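You operate a simulated robot arm through the tools that you are given. There is no shell and no other tool. Be economical: measure what you need, move in short steps, check, and stop when the job is done.

Carry out the task below with a simulated robot arm. There is one attempt and no reset: what you move stays moved.

Task
Put the 15 mm white gauge block from the low site board shelf on the top of the fixings bench and the 25 mm white gauge block on the clear end of the plaster table. Stack the battery pack labelled "Pack T-41" from the low site board shelf on top of the battery pack that says "Pack T-42". Take the cable clip box and put it on top of the grey hawk. Put the olive hook case on the grey tile on the top of the sample bench. Put one of the pipe clips boxes from the top shelf of the three-shelf rack on the shelf under the pipe bench. Pull the bottom bench drawer open. The order is free. Set down upright: white gauge block, cable clip box, olive hook case, pipe clips box.
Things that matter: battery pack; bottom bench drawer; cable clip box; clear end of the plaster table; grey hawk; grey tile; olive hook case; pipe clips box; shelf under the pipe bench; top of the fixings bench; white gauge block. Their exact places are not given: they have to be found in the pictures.

Only the result counts: the job must be done as asked and must still hold three seconds after the hand-in. Knocking over, shifting, dropping, spilling or breaking anything else fails it.

Robot
A 6-joint arm with a two-finger parallel gripper on a trunk, on a base that drives. Base frame: it is fixed to the floor where the robot stands at the start and does not move with it; the origin is under the middle of the robot, x ahead of it, y to its left, z up. Readings come in m, rad, newtons and seconds.
With the tool pointing down near the work surface it reaches from about 0.24 to 0.68 m from the robot's upright axis, wherever it stands. Its first joint turns from -2.897 to 2.897 rad. Places, roughly: battery pack [0.75, 0, 0.5]; bottom bench drawer [-0.8, -0.9, 0.1]; cable clip box [0.5, 2.75, 0.5]; clear end of the plaster table [-3.8, 1.9, 0.8]; grey hawk (20x20x15 cm) [-3.4, 1.7, 0.8]; grey tile (9x9x1 cm) [-3.4, 0.9, 0.8]; olive hook case (5x7x19 cm) [-6.6, 0.5, 1]; pipe clips box [-7.75, 0.5, 1.25]; shelf under the pipe bench [-6.6, -1, 0.3]; top of the fixings bench [-1.7, 1, 0.8]; white gauge block [0.5, -0.25, 0.5]. Payload 4.1 kg.
The TCP is the grasp point between the finger pads, 0.023 m short of the fingertips. In the tool frame z runs along the fingers and y along their closing line. The gripper opens to 0.094 m. The fingers are 0.038 m wide and 0.01 m thick; the gripper's body (0.054 by 0.096 m) begins 0.039 m behind the TCP.
Orientation is told as [roll, pitch, yaw] about the base's x, y, z axes, in that order, counted from this pose: with the fingers straight down and closing along the base's y, the tool's x points along the base's -x, its y along +y and its z along -z.

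Tools
- The arm moves only by the tool apply_moves. Its argument "commands" is a list of rows, each an object of numbers (a shift or turn left out is 0, a gripper value left out holds the last): "tx", "ty", "tz": the shift along the base's x, y, z in m; "rx", "ry", "rz": the turn, a rotation vector about the base's x, y, z in rad; "hand": the gripper command, from -1 (shut) to 1 (fully open), values between in proportion. In form: [{"tx": .., "ty": .., "tz": .., "rx": .., "ry": .., "rz": .., "hand": ..}, ...]. A call has 1 to 10 rows; each row shifts and turns the commanded pose from where the row before left it. Rows are played at 5 a second. More than 0.05 m and 0.15 rad between two rows, or a gripper value outside its range, and nothing of the call is played. A pose out of reach is approached as far as the arm can. The call stops where the force on the tool passes 40 N (or 10 N more than at its start, if that is more) or the arm is blocked; 0.2 s more then pass. The fingers move at their own pace (about 0.045 m/s each) and stop on an object; they squeeze with about 25 N. The grip force told is the motor's: it shows also when the fingers shut on nothing. Time passes only in rows, and 0.2 s behind the last, so rows that do not move let the fingers close. The reply holds the time, the measured pose of the TCP, the force on the tool along the base axes, the opening and the grip force, in the units named above and with some noise, with the torque about the TCP (base axes, N m) and any sound that the robot's microphone picked up.
- Cameras (640 x 400 px; columns grow to the right, rows downward): "scene" is now at [-0.0248, 0.1063, 1.221]; the picture's right is [-0.85, -0.52, 0.00], its down [-0.44, 0.71, -0.56] and it looks along [0.29, -0.47, -0.83] (base axes); focal length 247 px, centre (320, 200). "wrist" rides on the gripper at [0.086, 0.016, -0.074] in the tool frame; the picture's right is [-0.18, 0.98, 0.00], its down [-0.58, -0.11, -0.81] and it looks along [-0.79, -0.15, 0.59] (tool axes); focal length 243 px, centre (320, 200).
- get_image(camera): a new picture of that camera. It takes no simulated time.
- raise_lower(by): slides the trunk up (or, below 0, down) by that many m; the arm and the scene camera ride with it, the base frame stays. It gives what a move gives, with no picture.
- steer(legs): drives the robot by 1 to 6 legs, each [ahead, turn to the left] in m and rad, along the robot's own axes; the way and the turn of a leg run together, so that a leg with both is an arc; at most 1.5 m and 3.142 rad a leg. The arm and the cameras ride along, it lands a little off, and it stops where it bumps. It gives what a move gives.
- head_to(pan, tilt): turns the head with the scene camera to pan (to the left, within 2.705 rad either way) and tilt (down, from -0.506 to 1.204), counted from straight ahead of the robot. It gives what a move gives.
- pixel_to_xyz(camera, pixels): for up to 12 pixels [column, row] of the newest picture of that camera ("zoom" is the newest enlarged one), the place [x, y, z] in the base frame of the surface seen there, good to about 0.003 m. It takes no simulated time.
- inspect(camera, box): a new picture of the part [left, top, right, bottom] of that camera's present view, enlarged. It takes no simulated time.
- hand_in(): hands the job in; it is judged then, once.

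Work in short steps. Measure before you move; look again where a grasp or a placing could have gone wrong, and mend it. You have 131 turns and 152 pictures in all, those below and enlarged ones among them. Open the gripper and draw the arm clear of the work before you hand the job in, unless the task says otherwise; then end with one line.

The tools are called after "Request:" as a command line: name --argument value ..., lists and objects as JSON in quotes. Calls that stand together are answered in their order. apply_moves: Moves the arm, as the interface text tells. Its arguments: {"type":"object","properties":{"commands":{"type":"array","items":{"type":"object","properties":{"tx":{"type":"number"},"ty":{"type":"number"},"tz":{"type":"number"},"rx":{"type":"number"},"ry":{"type":"number"},"rz":{"type":"number"},"hand":{"type":"number"}}}}},"required":["commands"]} The other tools are called the same way: raise_lower (by) slides the trunk up or down; steer (legs) drives the base; head_to (pan, tilt) turns the head that bears the scene camera; get_image (camera) takes a picture; pixel_to_xyz (camera, pixels) gives the place of the surface under pixels of a picture; inspect (camera, box) takes an enlarged picture of a part of a camera's view; hand_in () hands the job in.

At the start:

```text
time_s: 0.0
ee_pos: [0.4297, -0.026, 0.7501]
tool_rot: [0.001, -0.001, -0.001]
contact_force: [-0.4, -1.3, -0.5]
torque: [0.04, -0.04, -0.01]
opening: 0.0941
finger_force: 0.0
trunk travel left (down, up): [-0.2, 0.39]
robot x, y, heading: [-0.0008, -0.0011, -0.003]
head pan, tilt: [-1.019, 0.981]
```

scene: 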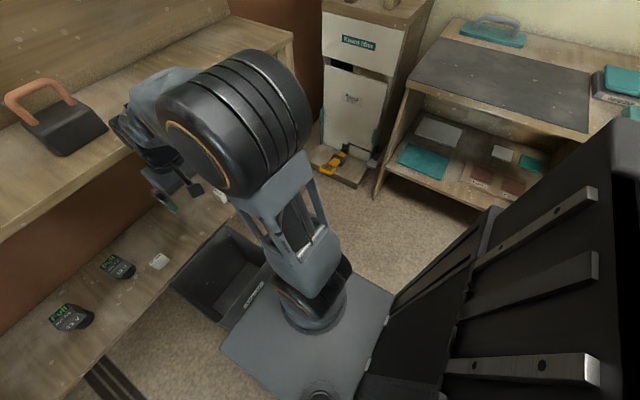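
wrist: 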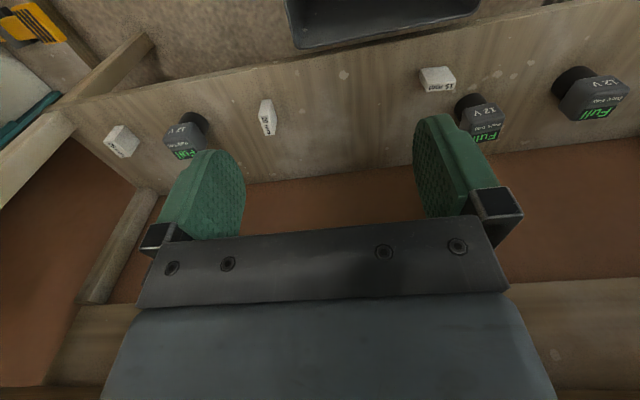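

The wrist view shows three white blocks and three packs on the low shelf. I enlarge them to read the labels.

Request:
inspect --camera "wrist" --box '[80, 60, 300, 200]'

Request:
inspect --camera "wrist" --box '[400, 40, 640, 190]'

Request:
pixel_to_xyz --camera "wrist" --pixels '[[121, 132], [187, 135], [267, 110], [437, 75], [480, 118], [595, 95], [300, 150], [116, 148], [265, 130], [440, 88], [330, 100], [480, 60]]'

```text
2.86 times, centred on (190, 130) of wrist
```

zoom: 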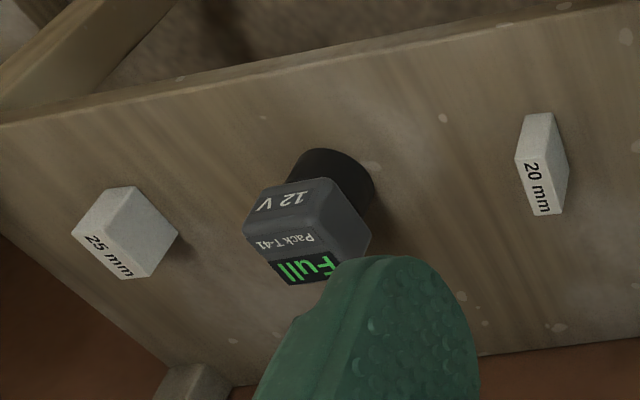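

```text
2.67 times, centred on (520, 115) of wrist
```

zoom: 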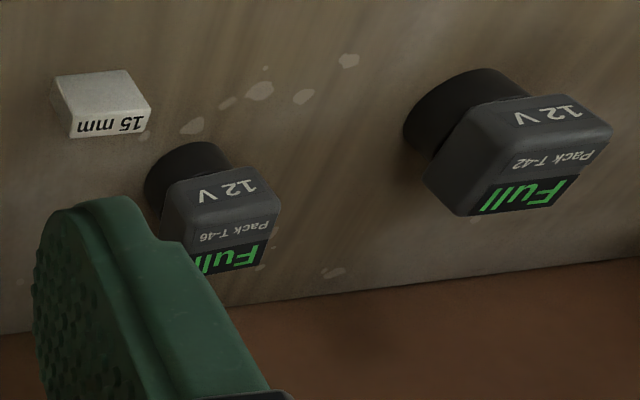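

```text
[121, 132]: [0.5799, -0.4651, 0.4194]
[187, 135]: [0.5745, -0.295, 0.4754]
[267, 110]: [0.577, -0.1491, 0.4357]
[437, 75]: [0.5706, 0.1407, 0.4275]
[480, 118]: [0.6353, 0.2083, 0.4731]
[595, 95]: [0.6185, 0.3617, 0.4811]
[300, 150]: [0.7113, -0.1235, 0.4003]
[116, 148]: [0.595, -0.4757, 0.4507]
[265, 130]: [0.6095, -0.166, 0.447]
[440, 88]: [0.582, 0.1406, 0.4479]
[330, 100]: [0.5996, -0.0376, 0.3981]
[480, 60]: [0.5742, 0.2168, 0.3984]
```

Labels: T-41 at about (0.575,-0.295), T-42 at (0.62,0.36), 15 mm at (0.575,0.14), 25 mm at (0.585,-0.47). I check the bench geometry above the shelf.

Request:
pixel_to_xyz --camera "wrist" --pixels '[[580, 290], [600, 370], [80, 330], [580, 220], [300, 190], [120, 230], [480, 40], [300, 70], [100, 90], [20, 200], [380, 20], [60, 250]]'

Request:
head_to --pan 0 --tilt 0.7

Request:
get_image --camera "scene"

```text
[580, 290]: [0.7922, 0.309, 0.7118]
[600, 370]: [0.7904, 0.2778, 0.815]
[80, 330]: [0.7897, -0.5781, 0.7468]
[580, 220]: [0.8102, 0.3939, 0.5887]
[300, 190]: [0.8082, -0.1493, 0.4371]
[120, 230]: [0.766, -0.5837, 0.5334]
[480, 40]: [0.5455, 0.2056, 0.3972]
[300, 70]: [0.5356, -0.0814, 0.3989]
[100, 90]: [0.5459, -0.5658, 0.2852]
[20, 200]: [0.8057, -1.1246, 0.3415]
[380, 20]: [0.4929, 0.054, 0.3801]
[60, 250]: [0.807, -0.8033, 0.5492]
```

```text
time_s: 1.3
ee_pos: [0.429, -0.0269, 0.7498]
tool_rot: [0.0, 0.0, -0.001]
contact_force: [-0.4, 0.3, 0.2]
torque: [0.01, 0.01, 0.0]
opening: 0.0939
finger_force: 0.0
trunk travel left (down, up): [-0.2, 0.39]
robot x, y, heading: [-0.0, -0.0022, 0.002]
head pan, tilt: [0.0, 0.7]
```

```text
147 pictures are left
```

scene: 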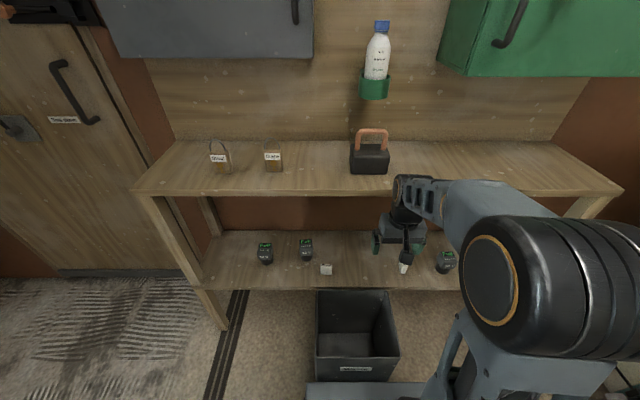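

The bench is open above the shelf. Now I survey the rest of the room by panning the head.

Request:
head_to --pan 1.3 --tilt 0.35

Request:
get_image --camera "scene"

Request:
head_to --pan 2.6 --tilt 0.35

Request:
get_image --camera "scene"

Request:
head_to --pan -2.6 --tilt 0.35

Request:
get_image --camera "scene"

Request:
head_to --pan -1.3 --tilt 0.5

Request:
get_image --camera "scene"

```text
time_s: 2.8
ee_pos: [0.4293, -0.0264, 0.7489]
tool_rot: [-0.002, 0.0, 0.001]
contact_force: [0.5, 0.1, 0.5]
torque: [-0.03, 0.04, -0.03]
opening: 0.0939
finger_force: 0.1
trunk travel left (down, up): [-0.2, 0.39]
robot x, y, heading: [-0.0008, -0.0, -0.0]
head pan, tilt: [1.3, 0.351]
```

```text
146 pictures are left
```

scene: 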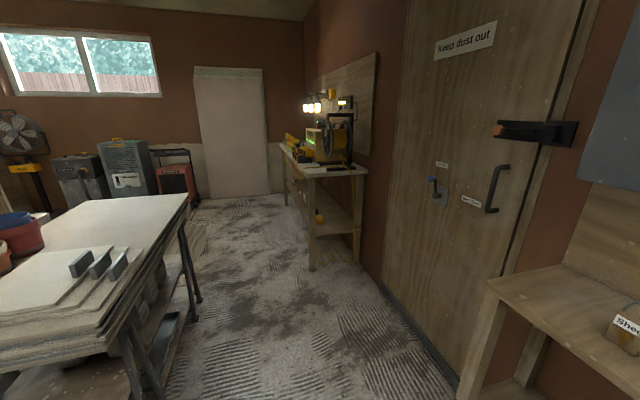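

```text
time_s: 4.2
ee_pos: [0.4289, -0.0269, 0.7497]
tool_rot: [0.0, 0.002, 0.001]
contact_force: [0.2, 0.3, 0.4]
torque: [0.0, 0.02, 0.0]
opening: 0.0942
finger_force: 0.1
trunk travel left (down, up): [-0.2, 0.39]
robot x, y, heading: [-0.0023, 0.0029, 0.007]
head pan, tilt: [2.601, 0.351]
```

```text
145 pictures are left
```

scene: 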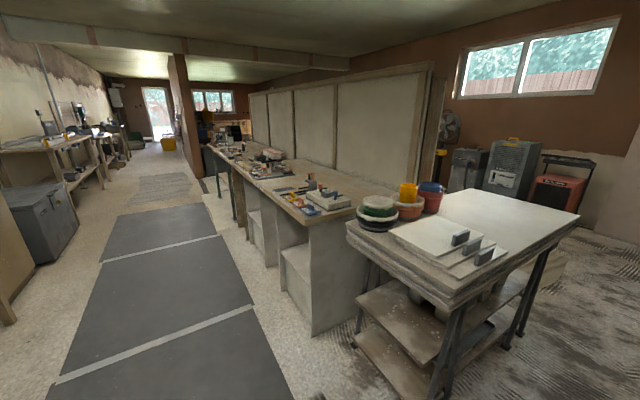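

```text
time_s: 8.3
ee_pos: [0.4291, -0.0267, 0.7494]
tool_rot: [0.0, 0.0, 0.0]
contact_force: [-0.2, 0.5, -0.9]
torque: [0.02, -0.02, -0.03]
opening: 0.094
finger_force: 0.1
trunk travel left (down, up): [-0.2, 0.39]
robot x, y, heading: [0.0021, -0.0018, 0.001]
head pan, tilt: [-2.601, 0.351]
```

```text
144 pictures are left
```

scene: 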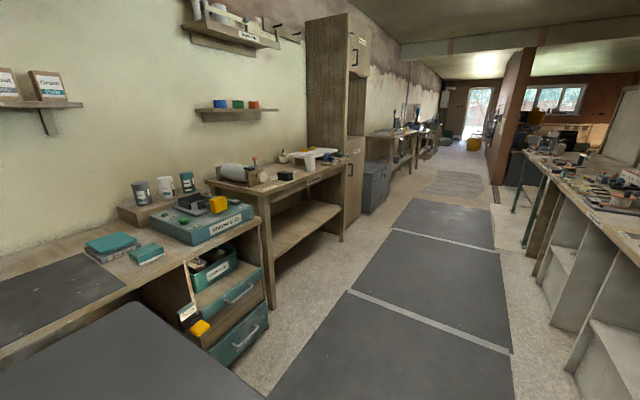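

```text
time_s: 9.8
ee_pos: [0.4289, -0.0273, 0.7486]
tool_rot: [0.001, -0.001, 0.0]
contact_force: [0.4, 0.2, 0.2]
torque: [0.02, 0.02, -0.01]
opening: 0.094
finger_force: 0.1
trunk travel left (down, up): [-0.2, 0.39]
robot x, y, heading: [0.0006, 0.0012, 0.0]
head pan, tilt: [-1.3, 0.499]
```

```text
143 pictures are left
```

scene: 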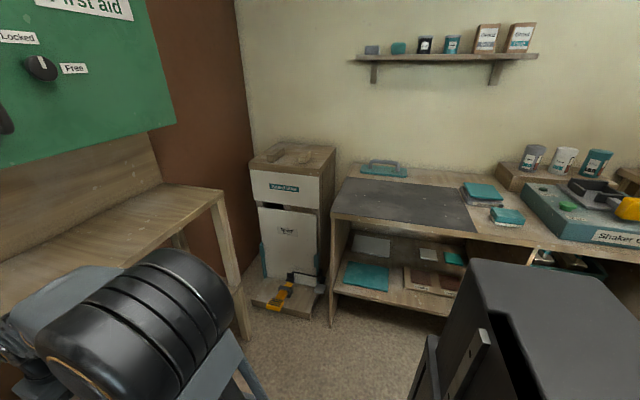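

T-41 looks like a slide pack with a round black part. I move the arm aside later; first I zoom on the shelf from the scene camera.

Request:
head_to --pan 0 --tilt 0.9

Request:
inspect --camera "scene" --box '[220, 140, 480, 302]'

Request:
inspect --camera "wrist" --box '[140, 90, 240, 170]'

Request:
pixel_to_xyz --camera "zoom" --pixels '[[300, 30], [320, 120], [220, 230], [330, 220], [180, 330], [320, 330], [140, 290], [180, 210], [340, 180], [400, 150], [300, 270], [400, 250]]'

```text
time_s: 11.2
ee_pos: [0.4287, -0.0263, 0.7498]
tool_rot: [0.001, -0.001, 0.001]
contact_force: [-0.7, -1.0, -0.1]
torque: [-0.03, 0.0, 0.0]
opening: 0.094
finger_force: 0.1
trunk travel left (down, up): [-0.2, 0.39]
robot x, y, heading: [-0.0003, 0.003, -0.003]
head pan, tilt: [0.0, 0.901]
```

```text
2.46 times, centred on (350, 221) of scene
```

zoom: 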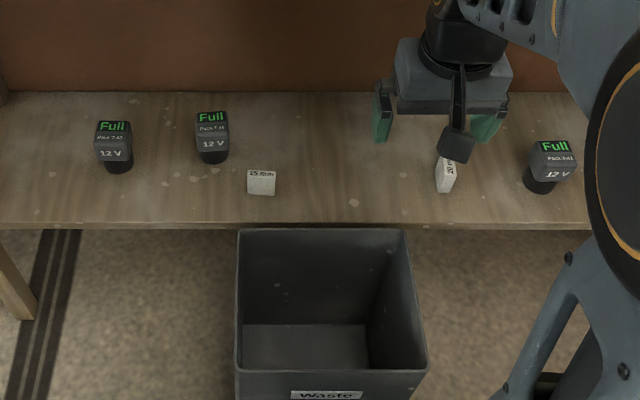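

```text
5.00 times, centred on (190, 130) of wrist
```

zoom: 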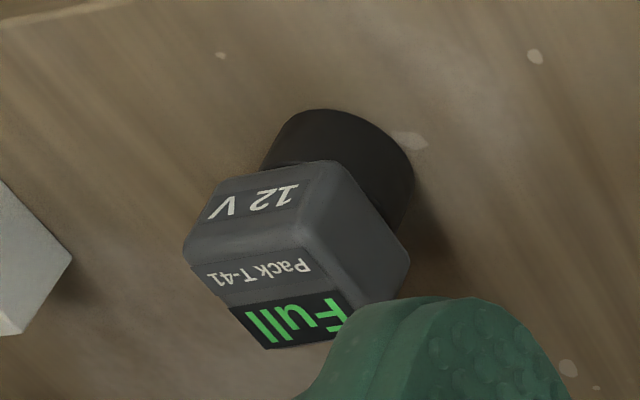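

```text
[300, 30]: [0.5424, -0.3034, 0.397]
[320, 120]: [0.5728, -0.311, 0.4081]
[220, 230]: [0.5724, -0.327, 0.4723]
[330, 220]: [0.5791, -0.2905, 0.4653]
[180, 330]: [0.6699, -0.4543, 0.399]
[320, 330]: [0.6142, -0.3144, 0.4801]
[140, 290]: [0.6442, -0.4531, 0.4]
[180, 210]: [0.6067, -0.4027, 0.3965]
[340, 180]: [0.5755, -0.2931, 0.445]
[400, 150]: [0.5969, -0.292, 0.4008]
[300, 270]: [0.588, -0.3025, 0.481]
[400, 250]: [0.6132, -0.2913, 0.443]
```

Packs stand on a round base with a grey head on top. I check how close the bin is to the robot base, for driving a little ahead.

Request:
head_to --pan 0 --tilt 1.2

Request:
get_image --camera "scene"

Request:
pixel_to_xyz --camera "scene" --pixels '[[330, 240], [330, 270], [330, 300], [330, 330], [250, 240], [380, 240], [330, 170], [250, 300], [60, 200], [250, 120], [210, 110], [280, 150]]'

```text
time_s: 12.0
ee_pos: [0.4283, -0.0251, 0.749]
tool_rot: [0.0, 0.001, 0.0]
contact_force: [0.2, -0.2, -0.4]
torque: [0.0, 0.02, -0.02]
opening: 0.0938
finger_force: 0.2
trunk travel left (down, up): [-0.2, 0.39]
robot x, y, heading: [0.0034, 0.0048, -0.001]
head pan, tilt: [0.0, 1.201]
```

```text
140 pictures are left
```

scene: 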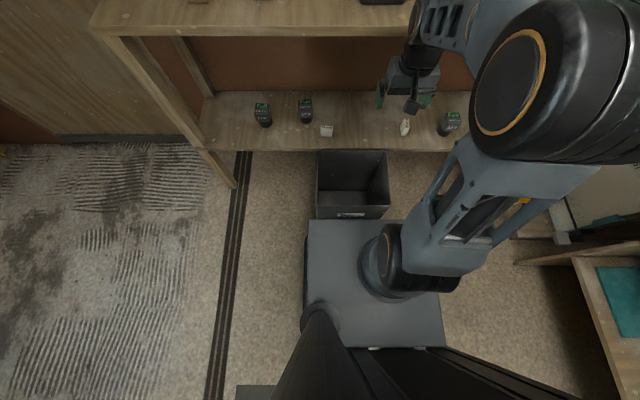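

```text
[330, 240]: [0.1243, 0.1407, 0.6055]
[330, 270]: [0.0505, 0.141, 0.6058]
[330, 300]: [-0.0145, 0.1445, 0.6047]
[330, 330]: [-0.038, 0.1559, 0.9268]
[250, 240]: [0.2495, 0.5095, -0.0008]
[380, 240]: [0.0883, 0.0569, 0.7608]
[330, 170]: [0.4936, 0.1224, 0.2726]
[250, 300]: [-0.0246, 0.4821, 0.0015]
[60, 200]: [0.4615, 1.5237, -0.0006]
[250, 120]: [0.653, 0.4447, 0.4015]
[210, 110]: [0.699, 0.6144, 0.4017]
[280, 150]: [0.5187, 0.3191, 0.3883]
```

I measure the bin's near face and the platform edge precisely.

Request:
pixel_to_xyz --camera "scene" --pixels '[[350, 208], [350, 214], [350, 217], [330, 222], [309, 222], [309, 300], [300, 260], [395, 224], [245, 395], [265, 390], [318, 160], [388, 160]]'

Request:
inspect --camera "scene" --box '[280, 140, 440, 260]'

```text
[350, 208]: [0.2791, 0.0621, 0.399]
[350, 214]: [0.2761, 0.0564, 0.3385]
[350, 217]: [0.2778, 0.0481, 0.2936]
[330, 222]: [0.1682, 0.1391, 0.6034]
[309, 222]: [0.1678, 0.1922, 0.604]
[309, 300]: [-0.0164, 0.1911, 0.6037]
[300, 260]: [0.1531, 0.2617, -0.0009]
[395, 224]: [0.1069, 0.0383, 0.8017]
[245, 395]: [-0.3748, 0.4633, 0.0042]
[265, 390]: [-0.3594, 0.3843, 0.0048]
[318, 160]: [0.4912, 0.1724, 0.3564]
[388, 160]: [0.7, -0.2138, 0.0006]
```

```text
3.33 times, centred on (360, 200) of scene
```

zoom: 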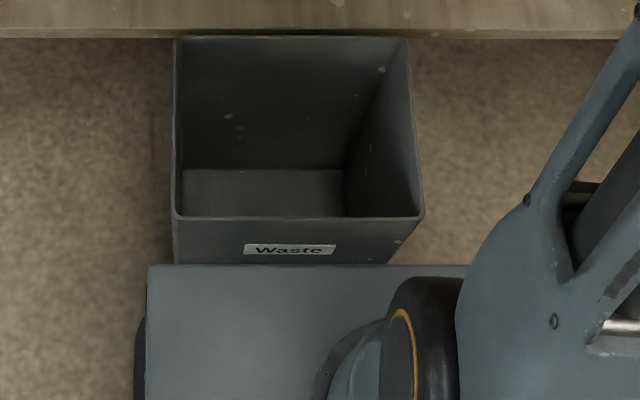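

Bin face is at x=0.278, platform front at 0.17, so I shift sideways to y≈-0.34 with a reverse/forward S-curve.

Request:
steer --legs '[[-0.25, 0.7], [-0.25, -0.7], [0.25, -0.7], [0.25, 0.7]]'

Request:
get_image --camera "wrist"

Request:
get_image --camera "scene"

```text
time_s: 19.9
ee_pos: [0.4378, -0.3509, 0.7498]
tool_rot: [-0.001, 0.0, 0.01]
contact_force: [0.8, 0.0, -0.1]
torque: [0.0, -0.02, 0.0]
opening: 0.0941
finger_force: 0.0
trunk travel left (down, up): [-0.2, 0.39]
robot x, y, heading: [0.0059, -0.3305, 0.01]
head pan, tilt: [0.0, 1.201]
```

```text
138 pictures are left
```

wrist: 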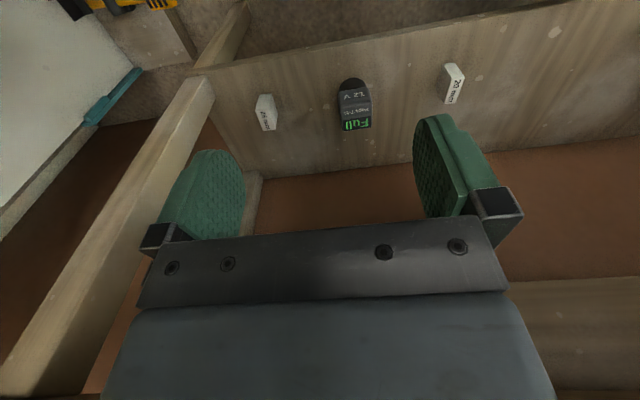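

```text
137 pictures are left
```

scene: 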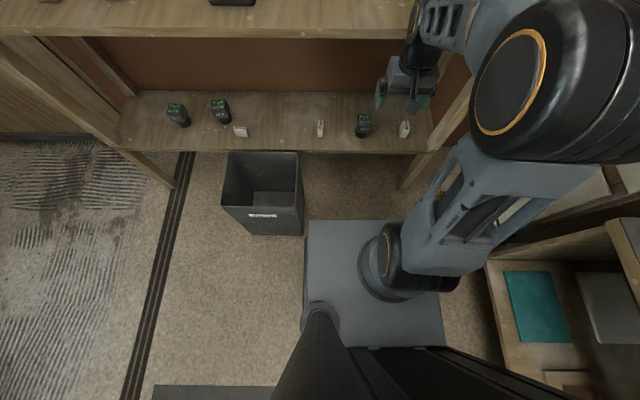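

Landed at (0.006,-0.331). Now I measure T-41 at wrist pixel (354,105) in an enlarged view.

Request:
inspect --camera "wrist" --box '[310, 65, 400, 140]'

Request:
pixel_to_xyz --camera "zoom" --pixels '[[240, 400], [430, 390], [230, 310], [420, 290], [220, 240], [400, 200], [310, 200], [240, 430], [430, 420], [330, 350], [320, 110], [220, 150]]'

```text
5.33 times, centred on (355, 102) of wrist
```

zoom: 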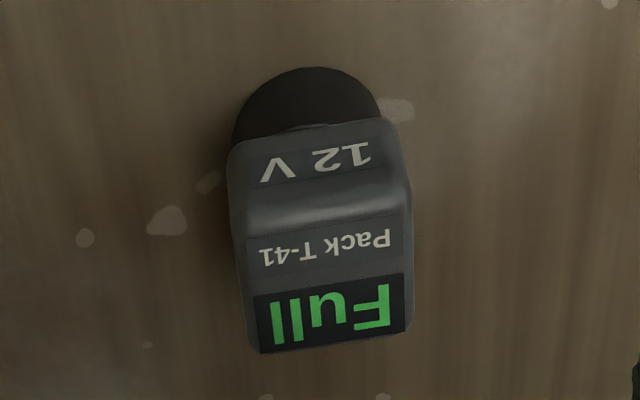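

```text
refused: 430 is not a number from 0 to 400
```

Request:
pixel_to_xyz --camera "zoom" --pixels '[[265, 345], [400, 330], [250, 220], [400, 210], [235, 150], [390, 130], [310, 135], [325, 340], [330, 270], [305, 180], [310, 75], [240, 190]]'

```text
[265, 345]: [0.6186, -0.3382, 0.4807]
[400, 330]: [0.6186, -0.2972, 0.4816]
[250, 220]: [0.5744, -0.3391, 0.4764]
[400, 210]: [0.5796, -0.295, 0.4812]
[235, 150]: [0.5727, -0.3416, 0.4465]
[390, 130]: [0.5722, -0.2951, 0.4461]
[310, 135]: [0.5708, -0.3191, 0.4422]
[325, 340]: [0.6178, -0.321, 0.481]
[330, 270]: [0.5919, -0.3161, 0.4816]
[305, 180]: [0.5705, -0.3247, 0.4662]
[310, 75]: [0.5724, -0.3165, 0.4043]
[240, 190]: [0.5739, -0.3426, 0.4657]
```

T-41 head centre is (0.596,-0.318), top z 0.482. I move over it and down to above it.

Request:
apply_moves --commands '[{"tx": 0.0395, "ty": 0.008, "hand": 1}, {"tx": 0.0395, "ty": 0.008}, {"tx": 0.0395, "ty": 0.0085}, {"tx": 0.0395, "ty": 0.0085, "rz": -0.01}, {"tz": -0.04}, {"tz": -0.04}, {"tz": -0.04}, {"tz": -0.04}, {"tz": -0.04}]'

Request:
get_image --camera "wrist"

Request:
get_image --camera "scene"

```text
time_s: 20.4
ee_pos: [0.485, -0.3401, 0.7487]
tool_rot: [0.0, 0.018, 0.008]
contact_force: [-32.4, 0.0, 10.6]
torque: [-0.06, -3.95, 0.02]
opening: 0.0942
finger_force: 0.0
trunk travel left (down, up): [-0.2, 0.39]
robot x, y, heading: [0.0076, -0.3301, 0.011]
head pan, tilt: [0.0, 1.201]
stopped in row 2: the force on the tool passed its limit at 110 N (the readings are from after the stop); the commanded pose is now the measured one
```

```text
135 pictures are left
```

wrist: 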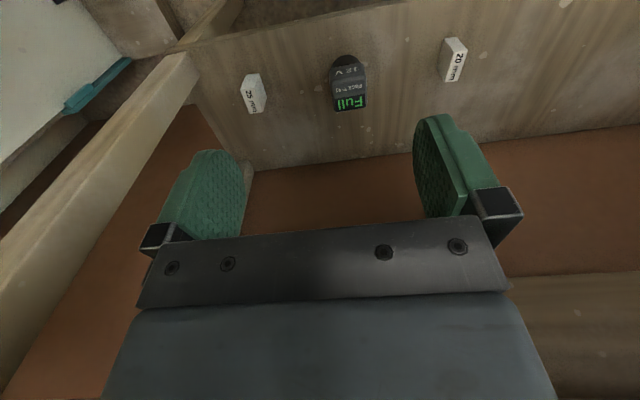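

```text
134 pictures are left
```

scene: 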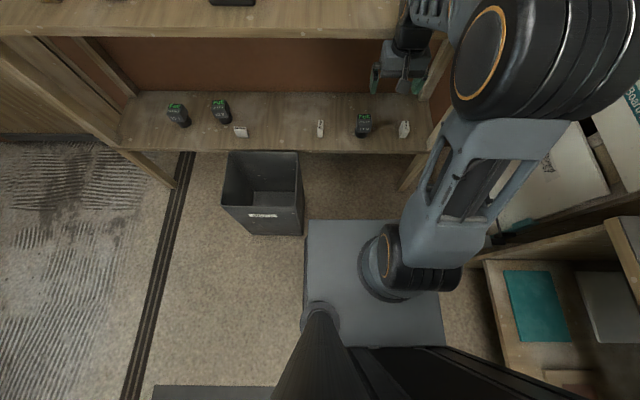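

The tool touched something ahead, probably the bench top edge. I back off and measure the front edge at scene (150,30)/(300,35).

Request:
apply_moves --commands '[{"tx": -0.04}, {"tx": -0.02}]'

Request:
head_to --pan 0 --tilt 0.8

Request:
get_image --camera "scene"

Request:
pixel_to_xyz --camera "scene" --pixels '[[330, 160], [330, 155], [200, 160], [330, 120], [330, 170], [330, 175], [330, 185], [400, 160], [420, 190], [440, 180]]'

```text
time_s: 21.0
ee_pos: [0.4278, -0.3406, 0.7459]
tool_rot: [-0.002, 0.018, 0.009]
contact_force: [0.2, -0.5, 0.4]
torque: [-0.01, 0.03, 0.02]
opening: 0.0941
finger_force: 0.1
trunk travel left (down, up): [-0.2, 0.39]
robot x, y, heading: [0.0106, -0.329, 0.012]
head pan, tilt: [0.0, 1.201]
```

```text
time_s: 21.9
ee_pos: [0.4287, -0.3412, 0.7466]
tool_rot: [-0.001, 0.02, 0.009]
contact_force: [0.1, 0.5, -0.1]
torque: [0.01, 0.02, 0.01]
opening: 0.094
finger_force: 0.0
trunk travel left (down, up): [-0.2, 0.39]
robot x, y, heading: [0.0054, -0.3293, 0.007]
head pan, tilt: [0.0, 0.799]
```

```text
133 pictures are left
```

scene: 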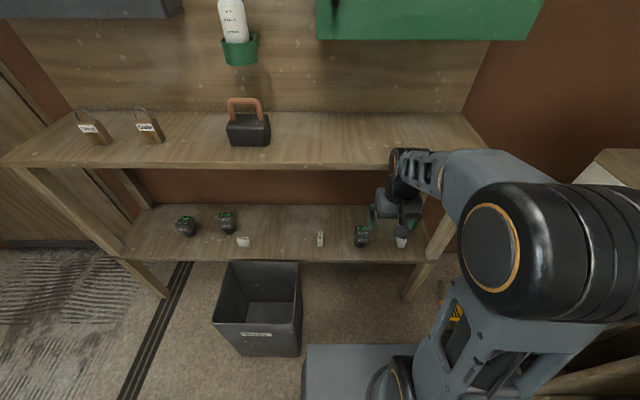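

```text
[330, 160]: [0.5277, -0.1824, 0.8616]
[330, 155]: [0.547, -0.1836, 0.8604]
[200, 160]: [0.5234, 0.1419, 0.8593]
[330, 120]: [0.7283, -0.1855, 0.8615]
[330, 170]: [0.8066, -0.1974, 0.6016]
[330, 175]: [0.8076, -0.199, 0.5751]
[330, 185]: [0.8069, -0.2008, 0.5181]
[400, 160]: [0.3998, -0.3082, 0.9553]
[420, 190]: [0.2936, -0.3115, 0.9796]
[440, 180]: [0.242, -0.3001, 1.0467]
```

The bench top (z 0.86, front x 0.525) overhangs the shelf, so I must reach in from below. I lower the trunk by 0.2 and then go in horizontally.

Request:
raise_lower --by -0.2

Request:
get_image --camera "scene"

Request:
pixel_to_xyz --camera "scene" --pixels '[[400, 160], [400, 150], [420, 155], [450, 155], [480, 160], [330, 120], [330, 130], [330, 145], [400, 200]]'

```text
time_s: 24.1
ee_pos: [0.4279, -0.3407, 0.5459]
tool_rot: [0.0, 0.021, 0.008]
contact_force: [0.0, 0.8, 0.0]
torque: [-0.01, 0.0, -0.01]
opening: 0.094
finger_force: 0.0
trunk travel left (down, up): [0.0, 0.59]
robot x, y, heading: [0.0075, -0.3289, 0.013]
head pan, tilt: [0.0, 0.799]
```

```text
132 pictures are left
```

scene: 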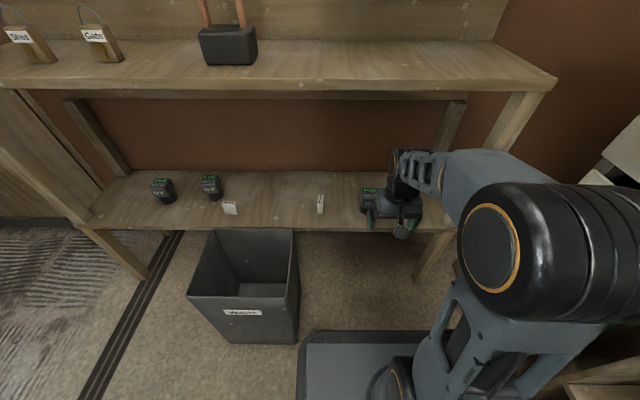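

```text
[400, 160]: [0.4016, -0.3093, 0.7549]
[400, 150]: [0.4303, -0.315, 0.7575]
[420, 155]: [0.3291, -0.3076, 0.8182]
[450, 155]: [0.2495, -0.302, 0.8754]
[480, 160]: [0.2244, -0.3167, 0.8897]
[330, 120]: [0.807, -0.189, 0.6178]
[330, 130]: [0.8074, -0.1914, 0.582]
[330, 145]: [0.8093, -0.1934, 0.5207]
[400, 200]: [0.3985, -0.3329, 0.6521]
```

Wrist top at z 0.757 clears the bench underside. I go in at TCP z≈0.525 toward (0.596,-0.318).

Request:
apply_moves --commands '[{"tx": 0.03, "ty": 0.0055, "tz": -0.01, "ry": -0.02, "hand": 1}, {"tx": 0.035, "ty": 0.0055, "tz": -0.01}, {"tx": 0.035, "ty": 0.0055}, {"tx": 0.034, "ty": 0.006}, {"tx": 0.034, "rz": -0.008}]'

Request:
get_image --camera "wrist"

Request:
get_image --camera "scene"

```text
time_s: 25.2
ee_pos: [0.5963, -0.3176, 0.5274]
tool_rot: [0.0, 0.0, 0.0]
contact_force: [-0.7, 0.1, -0.3]
torque: [0.02, 0.0, 0.01]
opening: 0.094
finger_force: 0.1
trunk travel left (down, up): [0.0, 0.59]
robot x, y, heading: [0.0091, -0.3296, 0.014]
head pan, tilt: [0.0, 0.799]
```

```text
131 pictures are left
```

wrist: 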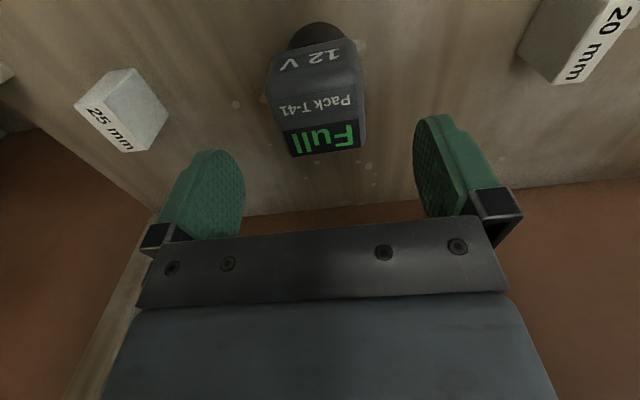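

```text
130 pictures are left
```

scene: 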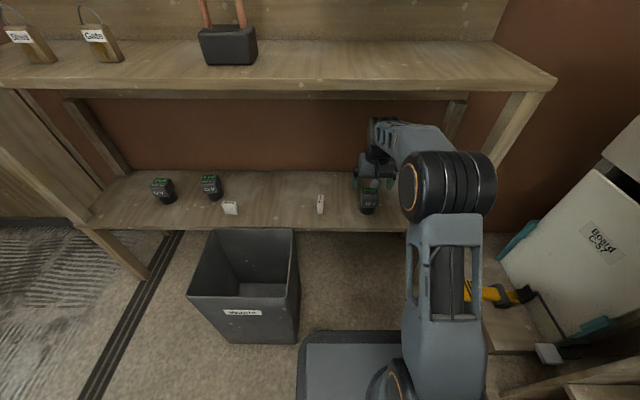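

Reach works. Down 0.065 and close; also measuring the 25 mm block from this nearer view.

Request:
pixel_to_xyz --camera "wrist" --pixels '[[82, 105], [103, 88], [143, 148], [118, 148], [136, 72], [166, 105], [318, 152], [530, 50], [560, 80]]'

Request:
apply_moves --commands '[{"tz": -0.033}, {"tz": -0.032}, {"hand": -1}, {"hand": -1}, {"hand": -1}, {"hand": -1}, {"hand": -1}, {"hand": -1}]'

```text
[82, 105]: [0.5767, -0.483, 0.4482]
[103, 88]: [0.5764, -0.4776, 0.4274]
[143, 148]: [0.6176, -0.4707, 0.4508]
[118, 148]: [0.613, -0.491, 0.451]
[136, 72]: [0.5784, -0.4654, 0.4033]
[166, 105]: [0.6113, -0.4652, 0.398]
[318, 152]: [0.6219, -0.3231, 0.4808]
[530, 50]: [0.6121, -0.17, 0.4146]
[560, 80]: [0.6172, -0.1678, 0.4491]
```

```text
time_s: 27.1
ee_pos: [0.5971, -0.3196, 0.4624]
tool_rot: [0.001, 0.001, -0.001]
contact_force: [1.0, 0.3, 0.3]
torque: [0.05, -0.08, -0.04]
opening: 0.054
finger_force: 24.7
trunk travel left (down, up): [0.0, 0.59]
robot x, y, heading: [0.0057, -0.3291, 0.01]
head pan, tilt: [0.0, 0.799]
```

Gripped T-41 (opening 0.054). I lift, retract, and look right to check the side bench clearance for the drive.

Request:
apply_moves --commands '[{"tz": 0.03}, {"tz": 0.03}, {"tx": -0.04}, {"tx": -0.045}, {"tx": -0.045}, {"tx": -0.045}]'

Request:
head_to --pan -1.4 --tilt 0.9

Request:
get_image --camera "scene"

Request:
pixel_to_xyz --camera "scene" --pixels '[[250, 150], [300, 150], [350, 150], [400, 150], [450, 150], [500, 150], [300, 200], [350, 200], [400, 200], [450, 200], [500, 200], [550, 200]]'

```text
time_s: 28.4
ee_pos: [0.4194, -0.3163, 0.5198]
tool_rot: [0.0, 0.0, -0.001]
contact_force: [-0.4, 0.3, -3.6]
torque: [-0.01, -0.02, 0.03]
opening: 0.0542
finger_force: 24.6
trunk travel left (down, up): [0.0, 0.59]
robot x, y, heading: [0.0071, -0.3314, 0.011]
head pan, tilt: [0.0, 0.799]
```

```text
time_s: 30.0
ee_pos: [0.4188, -0.317, 0.5203]
tool_rot: [0.0, 0.0, 0.001]
contact_force: [0.0, 0.8, -2.9]
torque: [0.0, -0.01, 0.0]
opening: 0.0538
finger_force: 25.3
trunk travel left (down, up): [0.0, 0.59]
robot x, y, heading: [0.0102, -0.3282, 0.007]
head pan, tilt: [-1.4, 0.901]
```

```text
129 pictures are left
```

scene: 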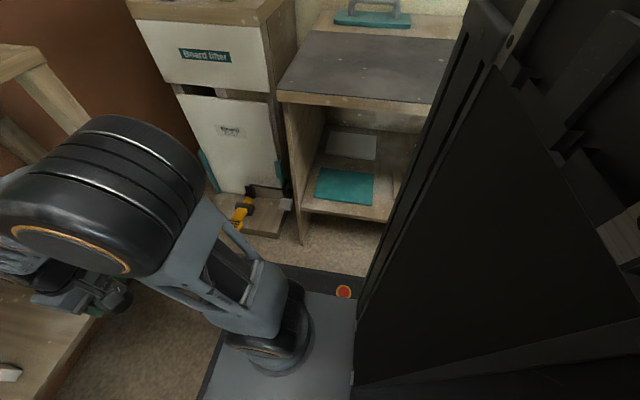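

```text
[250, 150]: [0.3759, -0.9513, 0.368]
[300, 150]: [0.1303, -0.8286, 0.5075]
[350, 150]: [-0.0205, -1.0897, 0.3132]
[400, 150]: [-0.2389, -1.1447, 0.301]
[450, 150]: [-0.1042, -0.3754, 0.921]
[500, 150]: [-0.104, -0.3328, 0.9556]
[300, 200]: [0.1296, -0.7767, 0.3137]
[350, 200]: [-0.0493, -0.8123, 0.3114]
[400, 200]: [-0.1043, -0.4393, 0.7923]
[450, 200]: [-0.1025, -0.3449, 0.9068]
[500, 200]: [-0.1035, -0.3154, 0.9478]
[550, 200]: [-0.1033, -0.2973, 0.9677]
```

Side bench front is y≈-0.76, so heading swings of 0.7 are safe. I drive the S-curve to y≈+0.355.

Request:
steer --legs '[[-0.5, -0.7], [-0.5, 0.7], [0.5, 0.7], [0.5, -0.7]]'

Request:
head_to --pan 0 --tilt 0.8

Request:
get_image --camera "scene"

Request:
get_image --camera "wrist"

```text
time_s: 40.6
ee_pos: [0.421, 0.3581, 0.5203]
tool_rot: [0.0, 0.0, 0.002]
contact_force: [0.2, 0.1, -2.4]
torque: [-0.01, 0.02, 0.02]
opening: 0.0539
finger_force: 25.8
trunk travel left (down, up): [0.0, 0.59]
robot x, y, heading: [0.0117, 0.3477, 0.017]
head pan, tilt: [-1.4, 0.901]
```

```text
time_s: 42.1
ee_pos: [0.4229, 0.3584, 0.5198]
tool_rot: [0.001, -0.001, 0.003]
contact_force: [-0.3, -0.3, -3.1]
torque: [0.02, 0.05, -0.01]
opening: 0.0537
finger_force: 25.5
trunk travel left (down, up): [0.0, 0.59]
robot x, y, heading: [0.0111, 0.3471, 0.016]
head pan, tilt: [0.0, 0.799]
```

```text
128 pictures are left
```

scene: 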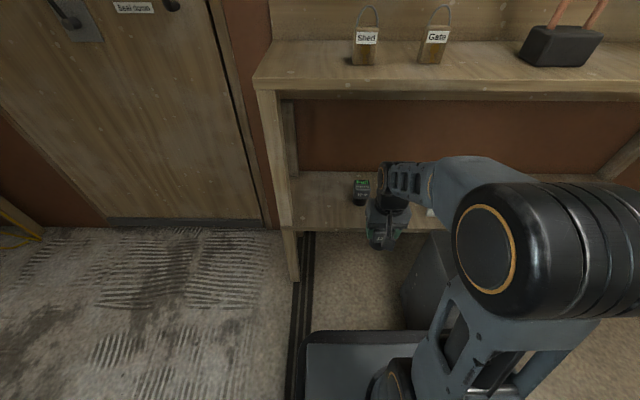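

```text
127 pictures are left
```

wrist: 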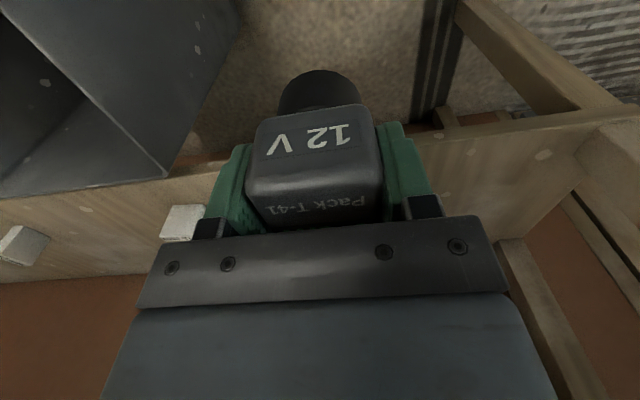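

Now the T-42 head at scene (361,190): enlarge and measure, plus shelf bounds.

Request:
inspect --camera "scene" --box '[330, 165, 410, 215]'

Request:
pixel_to_xyz --camera "scene" --pixels '[[357, 181], [368, 181], [357, 187], [368, 187], [362, 180], [362, 184], [355, 184], [362, 192], [362, 202]]'

```text
8.00 times, centred on (370, 190) of scene
```

zoom: 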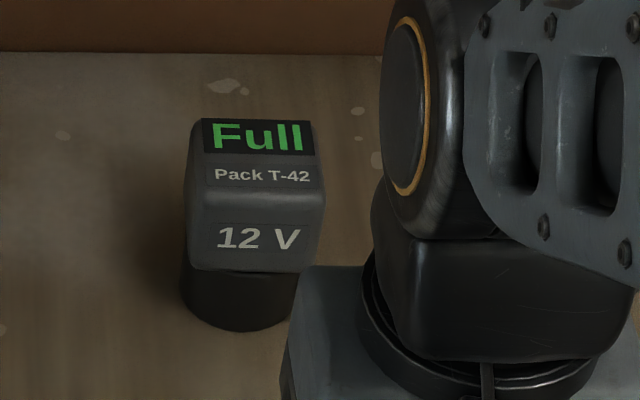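

```text
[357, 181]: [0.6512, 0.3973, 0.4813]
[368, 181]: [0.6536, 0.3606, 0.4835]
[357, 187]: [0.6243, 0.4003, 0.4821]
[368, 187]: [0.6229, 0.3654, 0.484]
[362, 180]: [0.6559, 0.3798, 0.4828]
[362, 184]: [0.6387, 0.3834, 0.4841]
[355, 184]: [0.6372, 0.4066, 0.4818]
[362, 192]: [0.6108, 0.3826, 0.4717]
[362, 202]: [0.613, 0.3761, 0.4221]
```

Request:
pixel_to_xyz --camera "zoom" --pixels '[[204, 122], [311, 122], [190, 195], [322, 195], [188, 230], [320, 235], [250, 210], [258, 122], [191, 160], [319, 165], [250, 325], [240, 290]]'

```text
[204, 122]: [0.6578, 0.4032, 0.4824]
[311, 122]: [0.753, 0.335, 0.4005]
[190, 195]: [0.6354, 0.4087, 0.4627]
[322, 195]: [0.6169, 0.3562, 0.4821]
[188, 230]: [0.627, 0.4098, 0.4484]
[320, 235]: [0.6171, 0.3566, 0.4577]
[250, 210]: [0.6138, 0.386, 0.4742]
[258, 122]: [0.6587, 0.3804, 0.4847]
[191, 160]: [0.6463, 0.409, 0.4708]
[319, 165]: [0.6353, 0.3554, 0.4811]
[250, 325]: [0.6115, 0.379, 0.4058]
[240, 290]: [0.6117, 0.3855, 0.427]
```

T-42 top centre is (0.635,0.382), z 0.4835; release TCP z should be ≈0.549. I raise to 0.572 and go in half way, checking forearm clearance.

Request:
apply_moves --commands '[{"tz": 0.026, "ty": 0.006}, {"tz": 0.026, "ty": 0.006}, {"tx": 0.04, "ty": 0.006}, {"tx": 0.04, "ty": 0.006}, {"tx": 0.04}]'

Request:
get_image --camera "scene"

Request:
pixel_to_xyz --camera "scene" --pixels '[[380, 160], [390, 160], [400, 155], [410, 155], [420, 155], [430, 155], [440, 155], [460, 157], [500, 97], [500, 101], [500, 106], [300, 92]]'

```text
time_s: 43.3
ee_pos: [0.5408, 0.3825, 0.5724]
tool_rot: [0.0, 0.002, 0.001]
contact_force: [-0.3, -0.1, -2.6]
torque: [0.02, 0.01, 0.01]
opening: 0.054
finger_force: 24.9
trunk travel left (down, up): [0.0, 0.59]
robot x, y, heading: [0.0096, 0.3477, 0.016]
head pan, tilt: [0.0, 0.799]
```

```text
125 pictures are left
```

scene: 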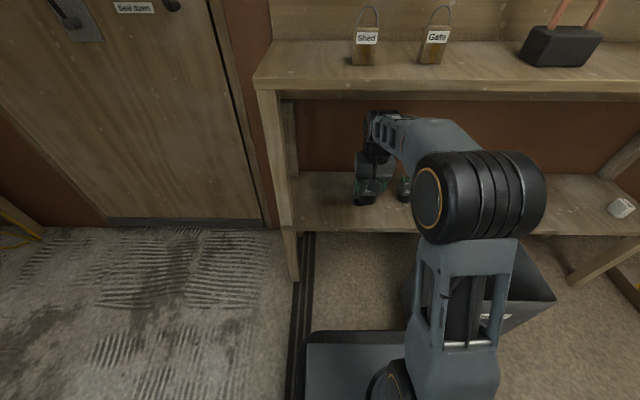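

```text
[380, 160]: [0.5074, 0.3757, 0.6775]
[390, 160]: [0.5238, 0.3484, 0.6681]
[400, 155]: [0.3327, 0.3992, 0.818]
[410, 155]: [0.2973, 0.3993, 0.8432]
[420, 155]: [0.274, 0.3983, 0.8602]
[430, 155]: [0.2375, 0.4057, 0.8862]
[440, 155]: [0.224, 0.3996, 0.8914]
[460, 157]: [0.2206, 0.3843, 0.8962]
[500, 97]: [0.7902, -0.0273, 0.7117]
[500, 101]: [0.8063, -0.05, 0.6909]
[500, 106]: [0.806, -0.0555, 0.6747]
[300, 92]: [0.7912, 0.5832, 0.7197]
```

Request:
pixel_to_xyz --camera "scene" --pixels '[[372, 115], [380, 114], [390, 116], [400, 118], [415, 121], [430, 121], [450, 125], [330, 80], [330, 84], [330, 88], [330, 91], [330, 95]]'

```text
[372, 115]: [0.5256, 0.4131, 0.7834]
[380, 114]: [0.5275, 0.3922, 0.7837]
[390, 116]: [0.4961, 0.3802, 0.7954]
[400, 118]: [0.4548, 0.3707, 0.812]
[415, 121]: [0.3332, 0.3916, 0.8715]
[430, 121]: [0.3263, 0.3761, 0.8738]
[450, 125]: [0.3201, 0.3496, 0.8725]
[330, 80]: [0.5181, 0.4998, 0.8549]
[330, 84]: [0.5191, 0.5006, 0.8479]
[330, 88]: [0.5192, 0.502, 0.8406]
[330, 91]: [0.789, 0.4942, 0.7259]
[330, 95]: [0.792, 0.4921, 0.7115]
```

Wrist top 0.784 and forearm ≈0.815 at the edge versus underside 0.837: clear. I continue in slightly lower.

Request:
apply_moves --commands '[{"tz": -0.008, "tx": 0.02}, {"tx": 0.035}, {"tx": 0.04}]'

Request:
get_image --camera "wrist"

Request:
get_image --camera "scene"

Request:
inspect --camera "scene" --box '[330, 135, 410, 215]'

```text
time_s: 44.1
ee_pos: [0.638, 0.3821, 0.5634]
tool_rot: [0.001, -0.001, 0.001]
contact_force: [-1.0, 0.5, -1.7]
torque: [0.01, -0.02, 0.03]
opening: 0.054
finger_force: 25.3
trunk travel left (down, up): [0.0, 0.59]
robot x, y, heading: [0.0116, 0.3461, 0.014]
head pan, tilt: [0.0, 0.799]
```

```text
124 pictures are left
```

wrist: 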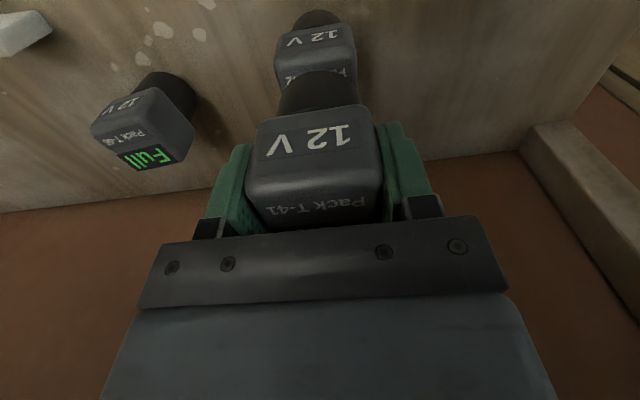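

```text
123 pictures are left
```

scene: 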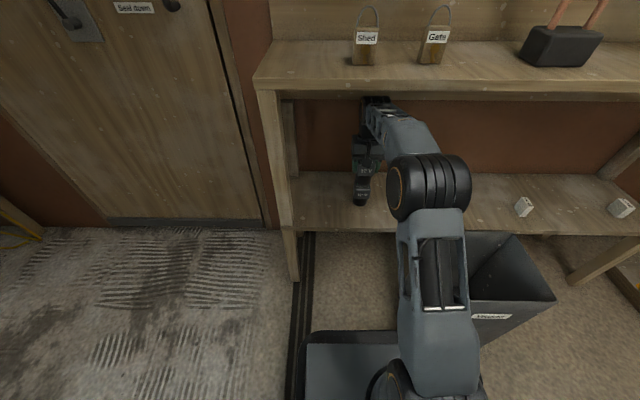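

```text
5.00 times, centred on (370, 175) of scene
```

zoom: 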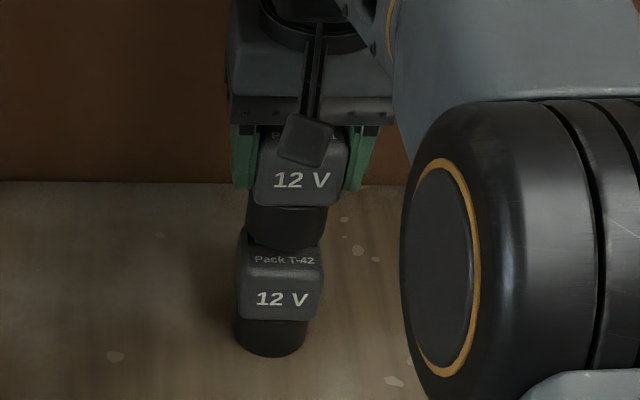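

Alignment looks good; compare front faces, then lower gently onto T-42.

Request:
pixel_to_xyz --camera "zoom" --pixels '[[258, 185], [344, 185], [300, 180], [240, 300], [321, 305], [280, 310], [250, 220], [322, 220]]'

Request:
apply_moves --commands '[{"tz": -0.007, "tx": -0.002}, {"tz": -0.005}, {"tz": -0.002}]'

```text
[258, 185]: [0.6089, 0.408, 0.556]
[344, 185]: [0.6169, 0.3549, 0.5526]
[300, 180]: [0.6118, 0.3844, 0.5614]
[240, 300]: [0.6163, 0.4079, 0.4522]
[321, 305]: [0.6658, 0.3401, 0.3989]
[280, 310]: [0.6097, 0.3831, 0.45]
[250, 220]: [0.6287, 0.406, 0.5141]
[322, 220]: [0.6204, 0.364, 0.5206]
```

```text
time_s: 44.9
ee_pos: [0.6347, 0.3828, 0.55]
tool_rot: [0.001, 0.0, 0.001]
contact_force: [1.0, -0.2, -3.1]
torque: [0.01, 0.01, 0.02]
opening: 0.0538
finger_force: 25.6
trunk travel left (down, up): [0.0, 0.59]
robot x, y, heading: [0.0125, 0.348, 0.018]
head pan, tilt: [0.0, 0.799]
```

Request:
apply_moves --commands '[{"tz": -0.002}, {"tz": -0.001}]'

```text
time_s: 45.5
ee_pos: [0.634, 0.3815, 0.5464]
tool_rot: [0.0, 0.0, 0.0]
contact_force: [0.0, 0.4, -2.8]
torque: [0.01, 0.03, 0.0]
opening: 0.0538
finger_force: 24.9
trunk travel left (down, up): [0.0, 0.59]
robot x, y, heading: [0.0091, 0.3461, 0.012]
head pan, tilt: [0.0, 0.799]
```

Not touching yet (force still the pack's weight, −2.8 N); a bit lower.

Request:
apply_moves --commands '[{"tz": -0.0015}]'

Request:
apply_moves --commands '[{"tz": -0.0015}]'

Request:
inspect --camera "scene" --box '[330, 135, 410, 215]'

```text
time_s: 45.9
ee_pos: [0.6345, 0.3821, 0.545]
tool_rot: [-0.001, 0.001, 0.002]
contact_force: [0.3, 1.2, -2.8]
torque: [0.0, 0.01, 0.0]
opening: 0.0538
finger_force: 24.9
trunk travel left (down, up): [0.0, 0.59]
robot x, y, heading: [0.0087, 0.3448, 0.019]
head pan, tilt: [0.0, 0.799]
```

```text
time_s: 46.3
ee_pos: [0.6364, 0.3821, 0.5437]
tool_rot: [0.001, 0.0, 0.002]
contact_force: [0.5, 0.7, -3.9]
torque: [-0.02, 0.02, -0.01]
opening: 0.0539
finger_force: 25.0
trunk travel left (down, up): [0.0, 0.59]
robot x, y, heading: [0.0096, 0.3455, 0.016]
head pan, tilt: [0.0, 0.799]
```

```text
5.00 times, centred on (370, 175) of scene
```

zoom: 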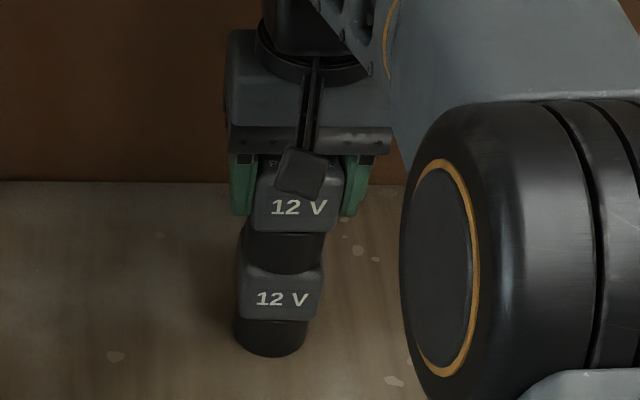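

Still free; keep going in small steps.

Request:
apply_moves --commands '[{"tz": -0.0015}, {"tz": -0.0005}]'

Request:
apply_moves --commands '[{"tz": -0.0015}, {"tz": -0.0005}]'

```text
time_s: 46.9
ee_pos: [0.6337, 0.3826, 0.5428]
tool_rot: [-0.001, 0.0, 0.001]
contact_force: [-0.3, 0.2, 0.9]
torque: [0.07, -0.04, -0.01]
opening: 0.0537
finger_force: 25.0
trunk travel left (down, up): [0.0, 0.59]
robot x, y, heading: [0.0073, 0.3435, 0.016]
head pan, tilt: [0.0, 0.799]
```

```text
time_s: 47.5
ee_pos: [0.6348, 0.3828, 0.5423]
tool_rot: [0.0, -0.003, 0.0]
contact_force: [-0.9, 1.9, 16.7]
torque: [0.12, 0.3, 0.01]
opening: 0.0541
finger_force: 25.1
trunk travel left (down, up): [0.0, 0.59]
robot x, y, heading: [0.0108, 0.3474, 0.013]
head pan, tilt: [0.0, 0.799]
```

Contact. I ease up 1 mm, open, and lift away.

Request:
apply_moves --commands '[{"tz": 0.0015}, {"hand": -0.2}, {"hand": 0.3}, {"hand": 0.6}, {"hand": 0.6}, {"hand": 0.6}]'

Request:
inspect --camera "scene" --box '[330, 135, 410, 215]'

```text
time_s: 48.9
ee_pos: [0.6338, 0.3821, 0.543]
tool_rot: [0.001, -0.001, 0.0]
contact_force: [0.1, 0.4, -0.3]
torque: [0.03, 0.03, 0.0]
opening: 0.0754
finger_force: 0.2
trunk travel left (down, up): [0.0, 0.59]
robot x, y, heading: [0.0138, 0.3481, 0.02]
head pan, tilt: [0.0, 0.799]
```

```text
5.00 times, centred on (370, 175) of scene
```

zoom: 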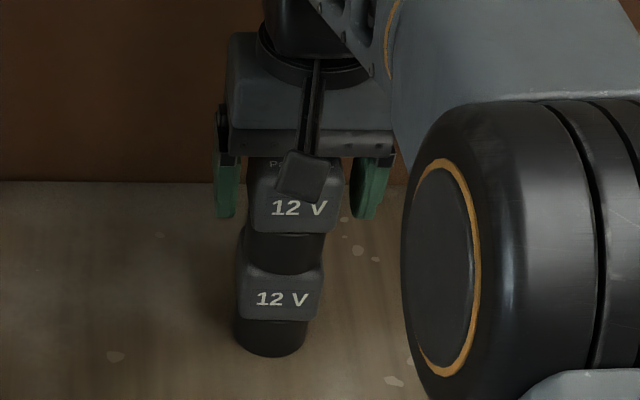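

Stack holds. I retreat straight back in -x (fingers straddle in y), then look at the 15 mm block.

Request:
apply_moves --commands '[{"hand": 1}, {"hand": 1}, {"tx": -0.03}, {"tx": -0.04}, {"tx": -0.04}, {"tx": -0.04}, {"tx": -0.04, "ty": -0.04}, {"ty": -0.05}, {"ty": -0.05}, {"ty": -0.05}]'

Request:
get_image --camera "wrist"

Request:
get_image --camera "scene"

```text
refused: row 7 steps farther than a row can; nothing moved
```

```text
119 pictures are left
```

wrist: 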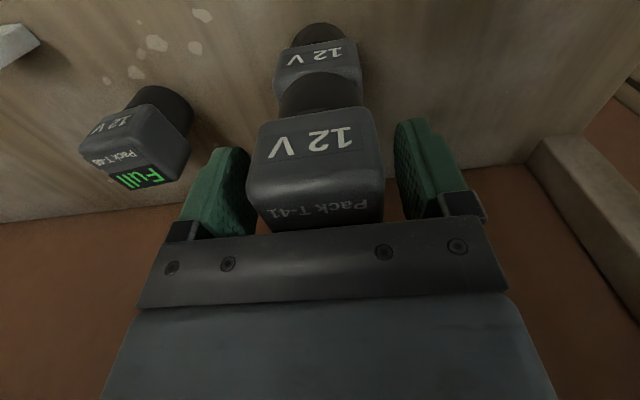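

```text
118 pictures are left
```

scene: 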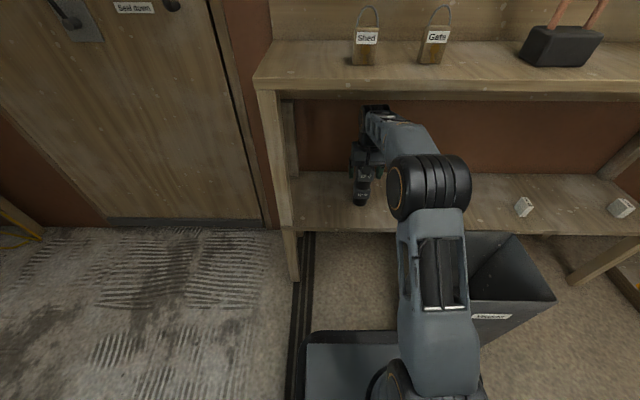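

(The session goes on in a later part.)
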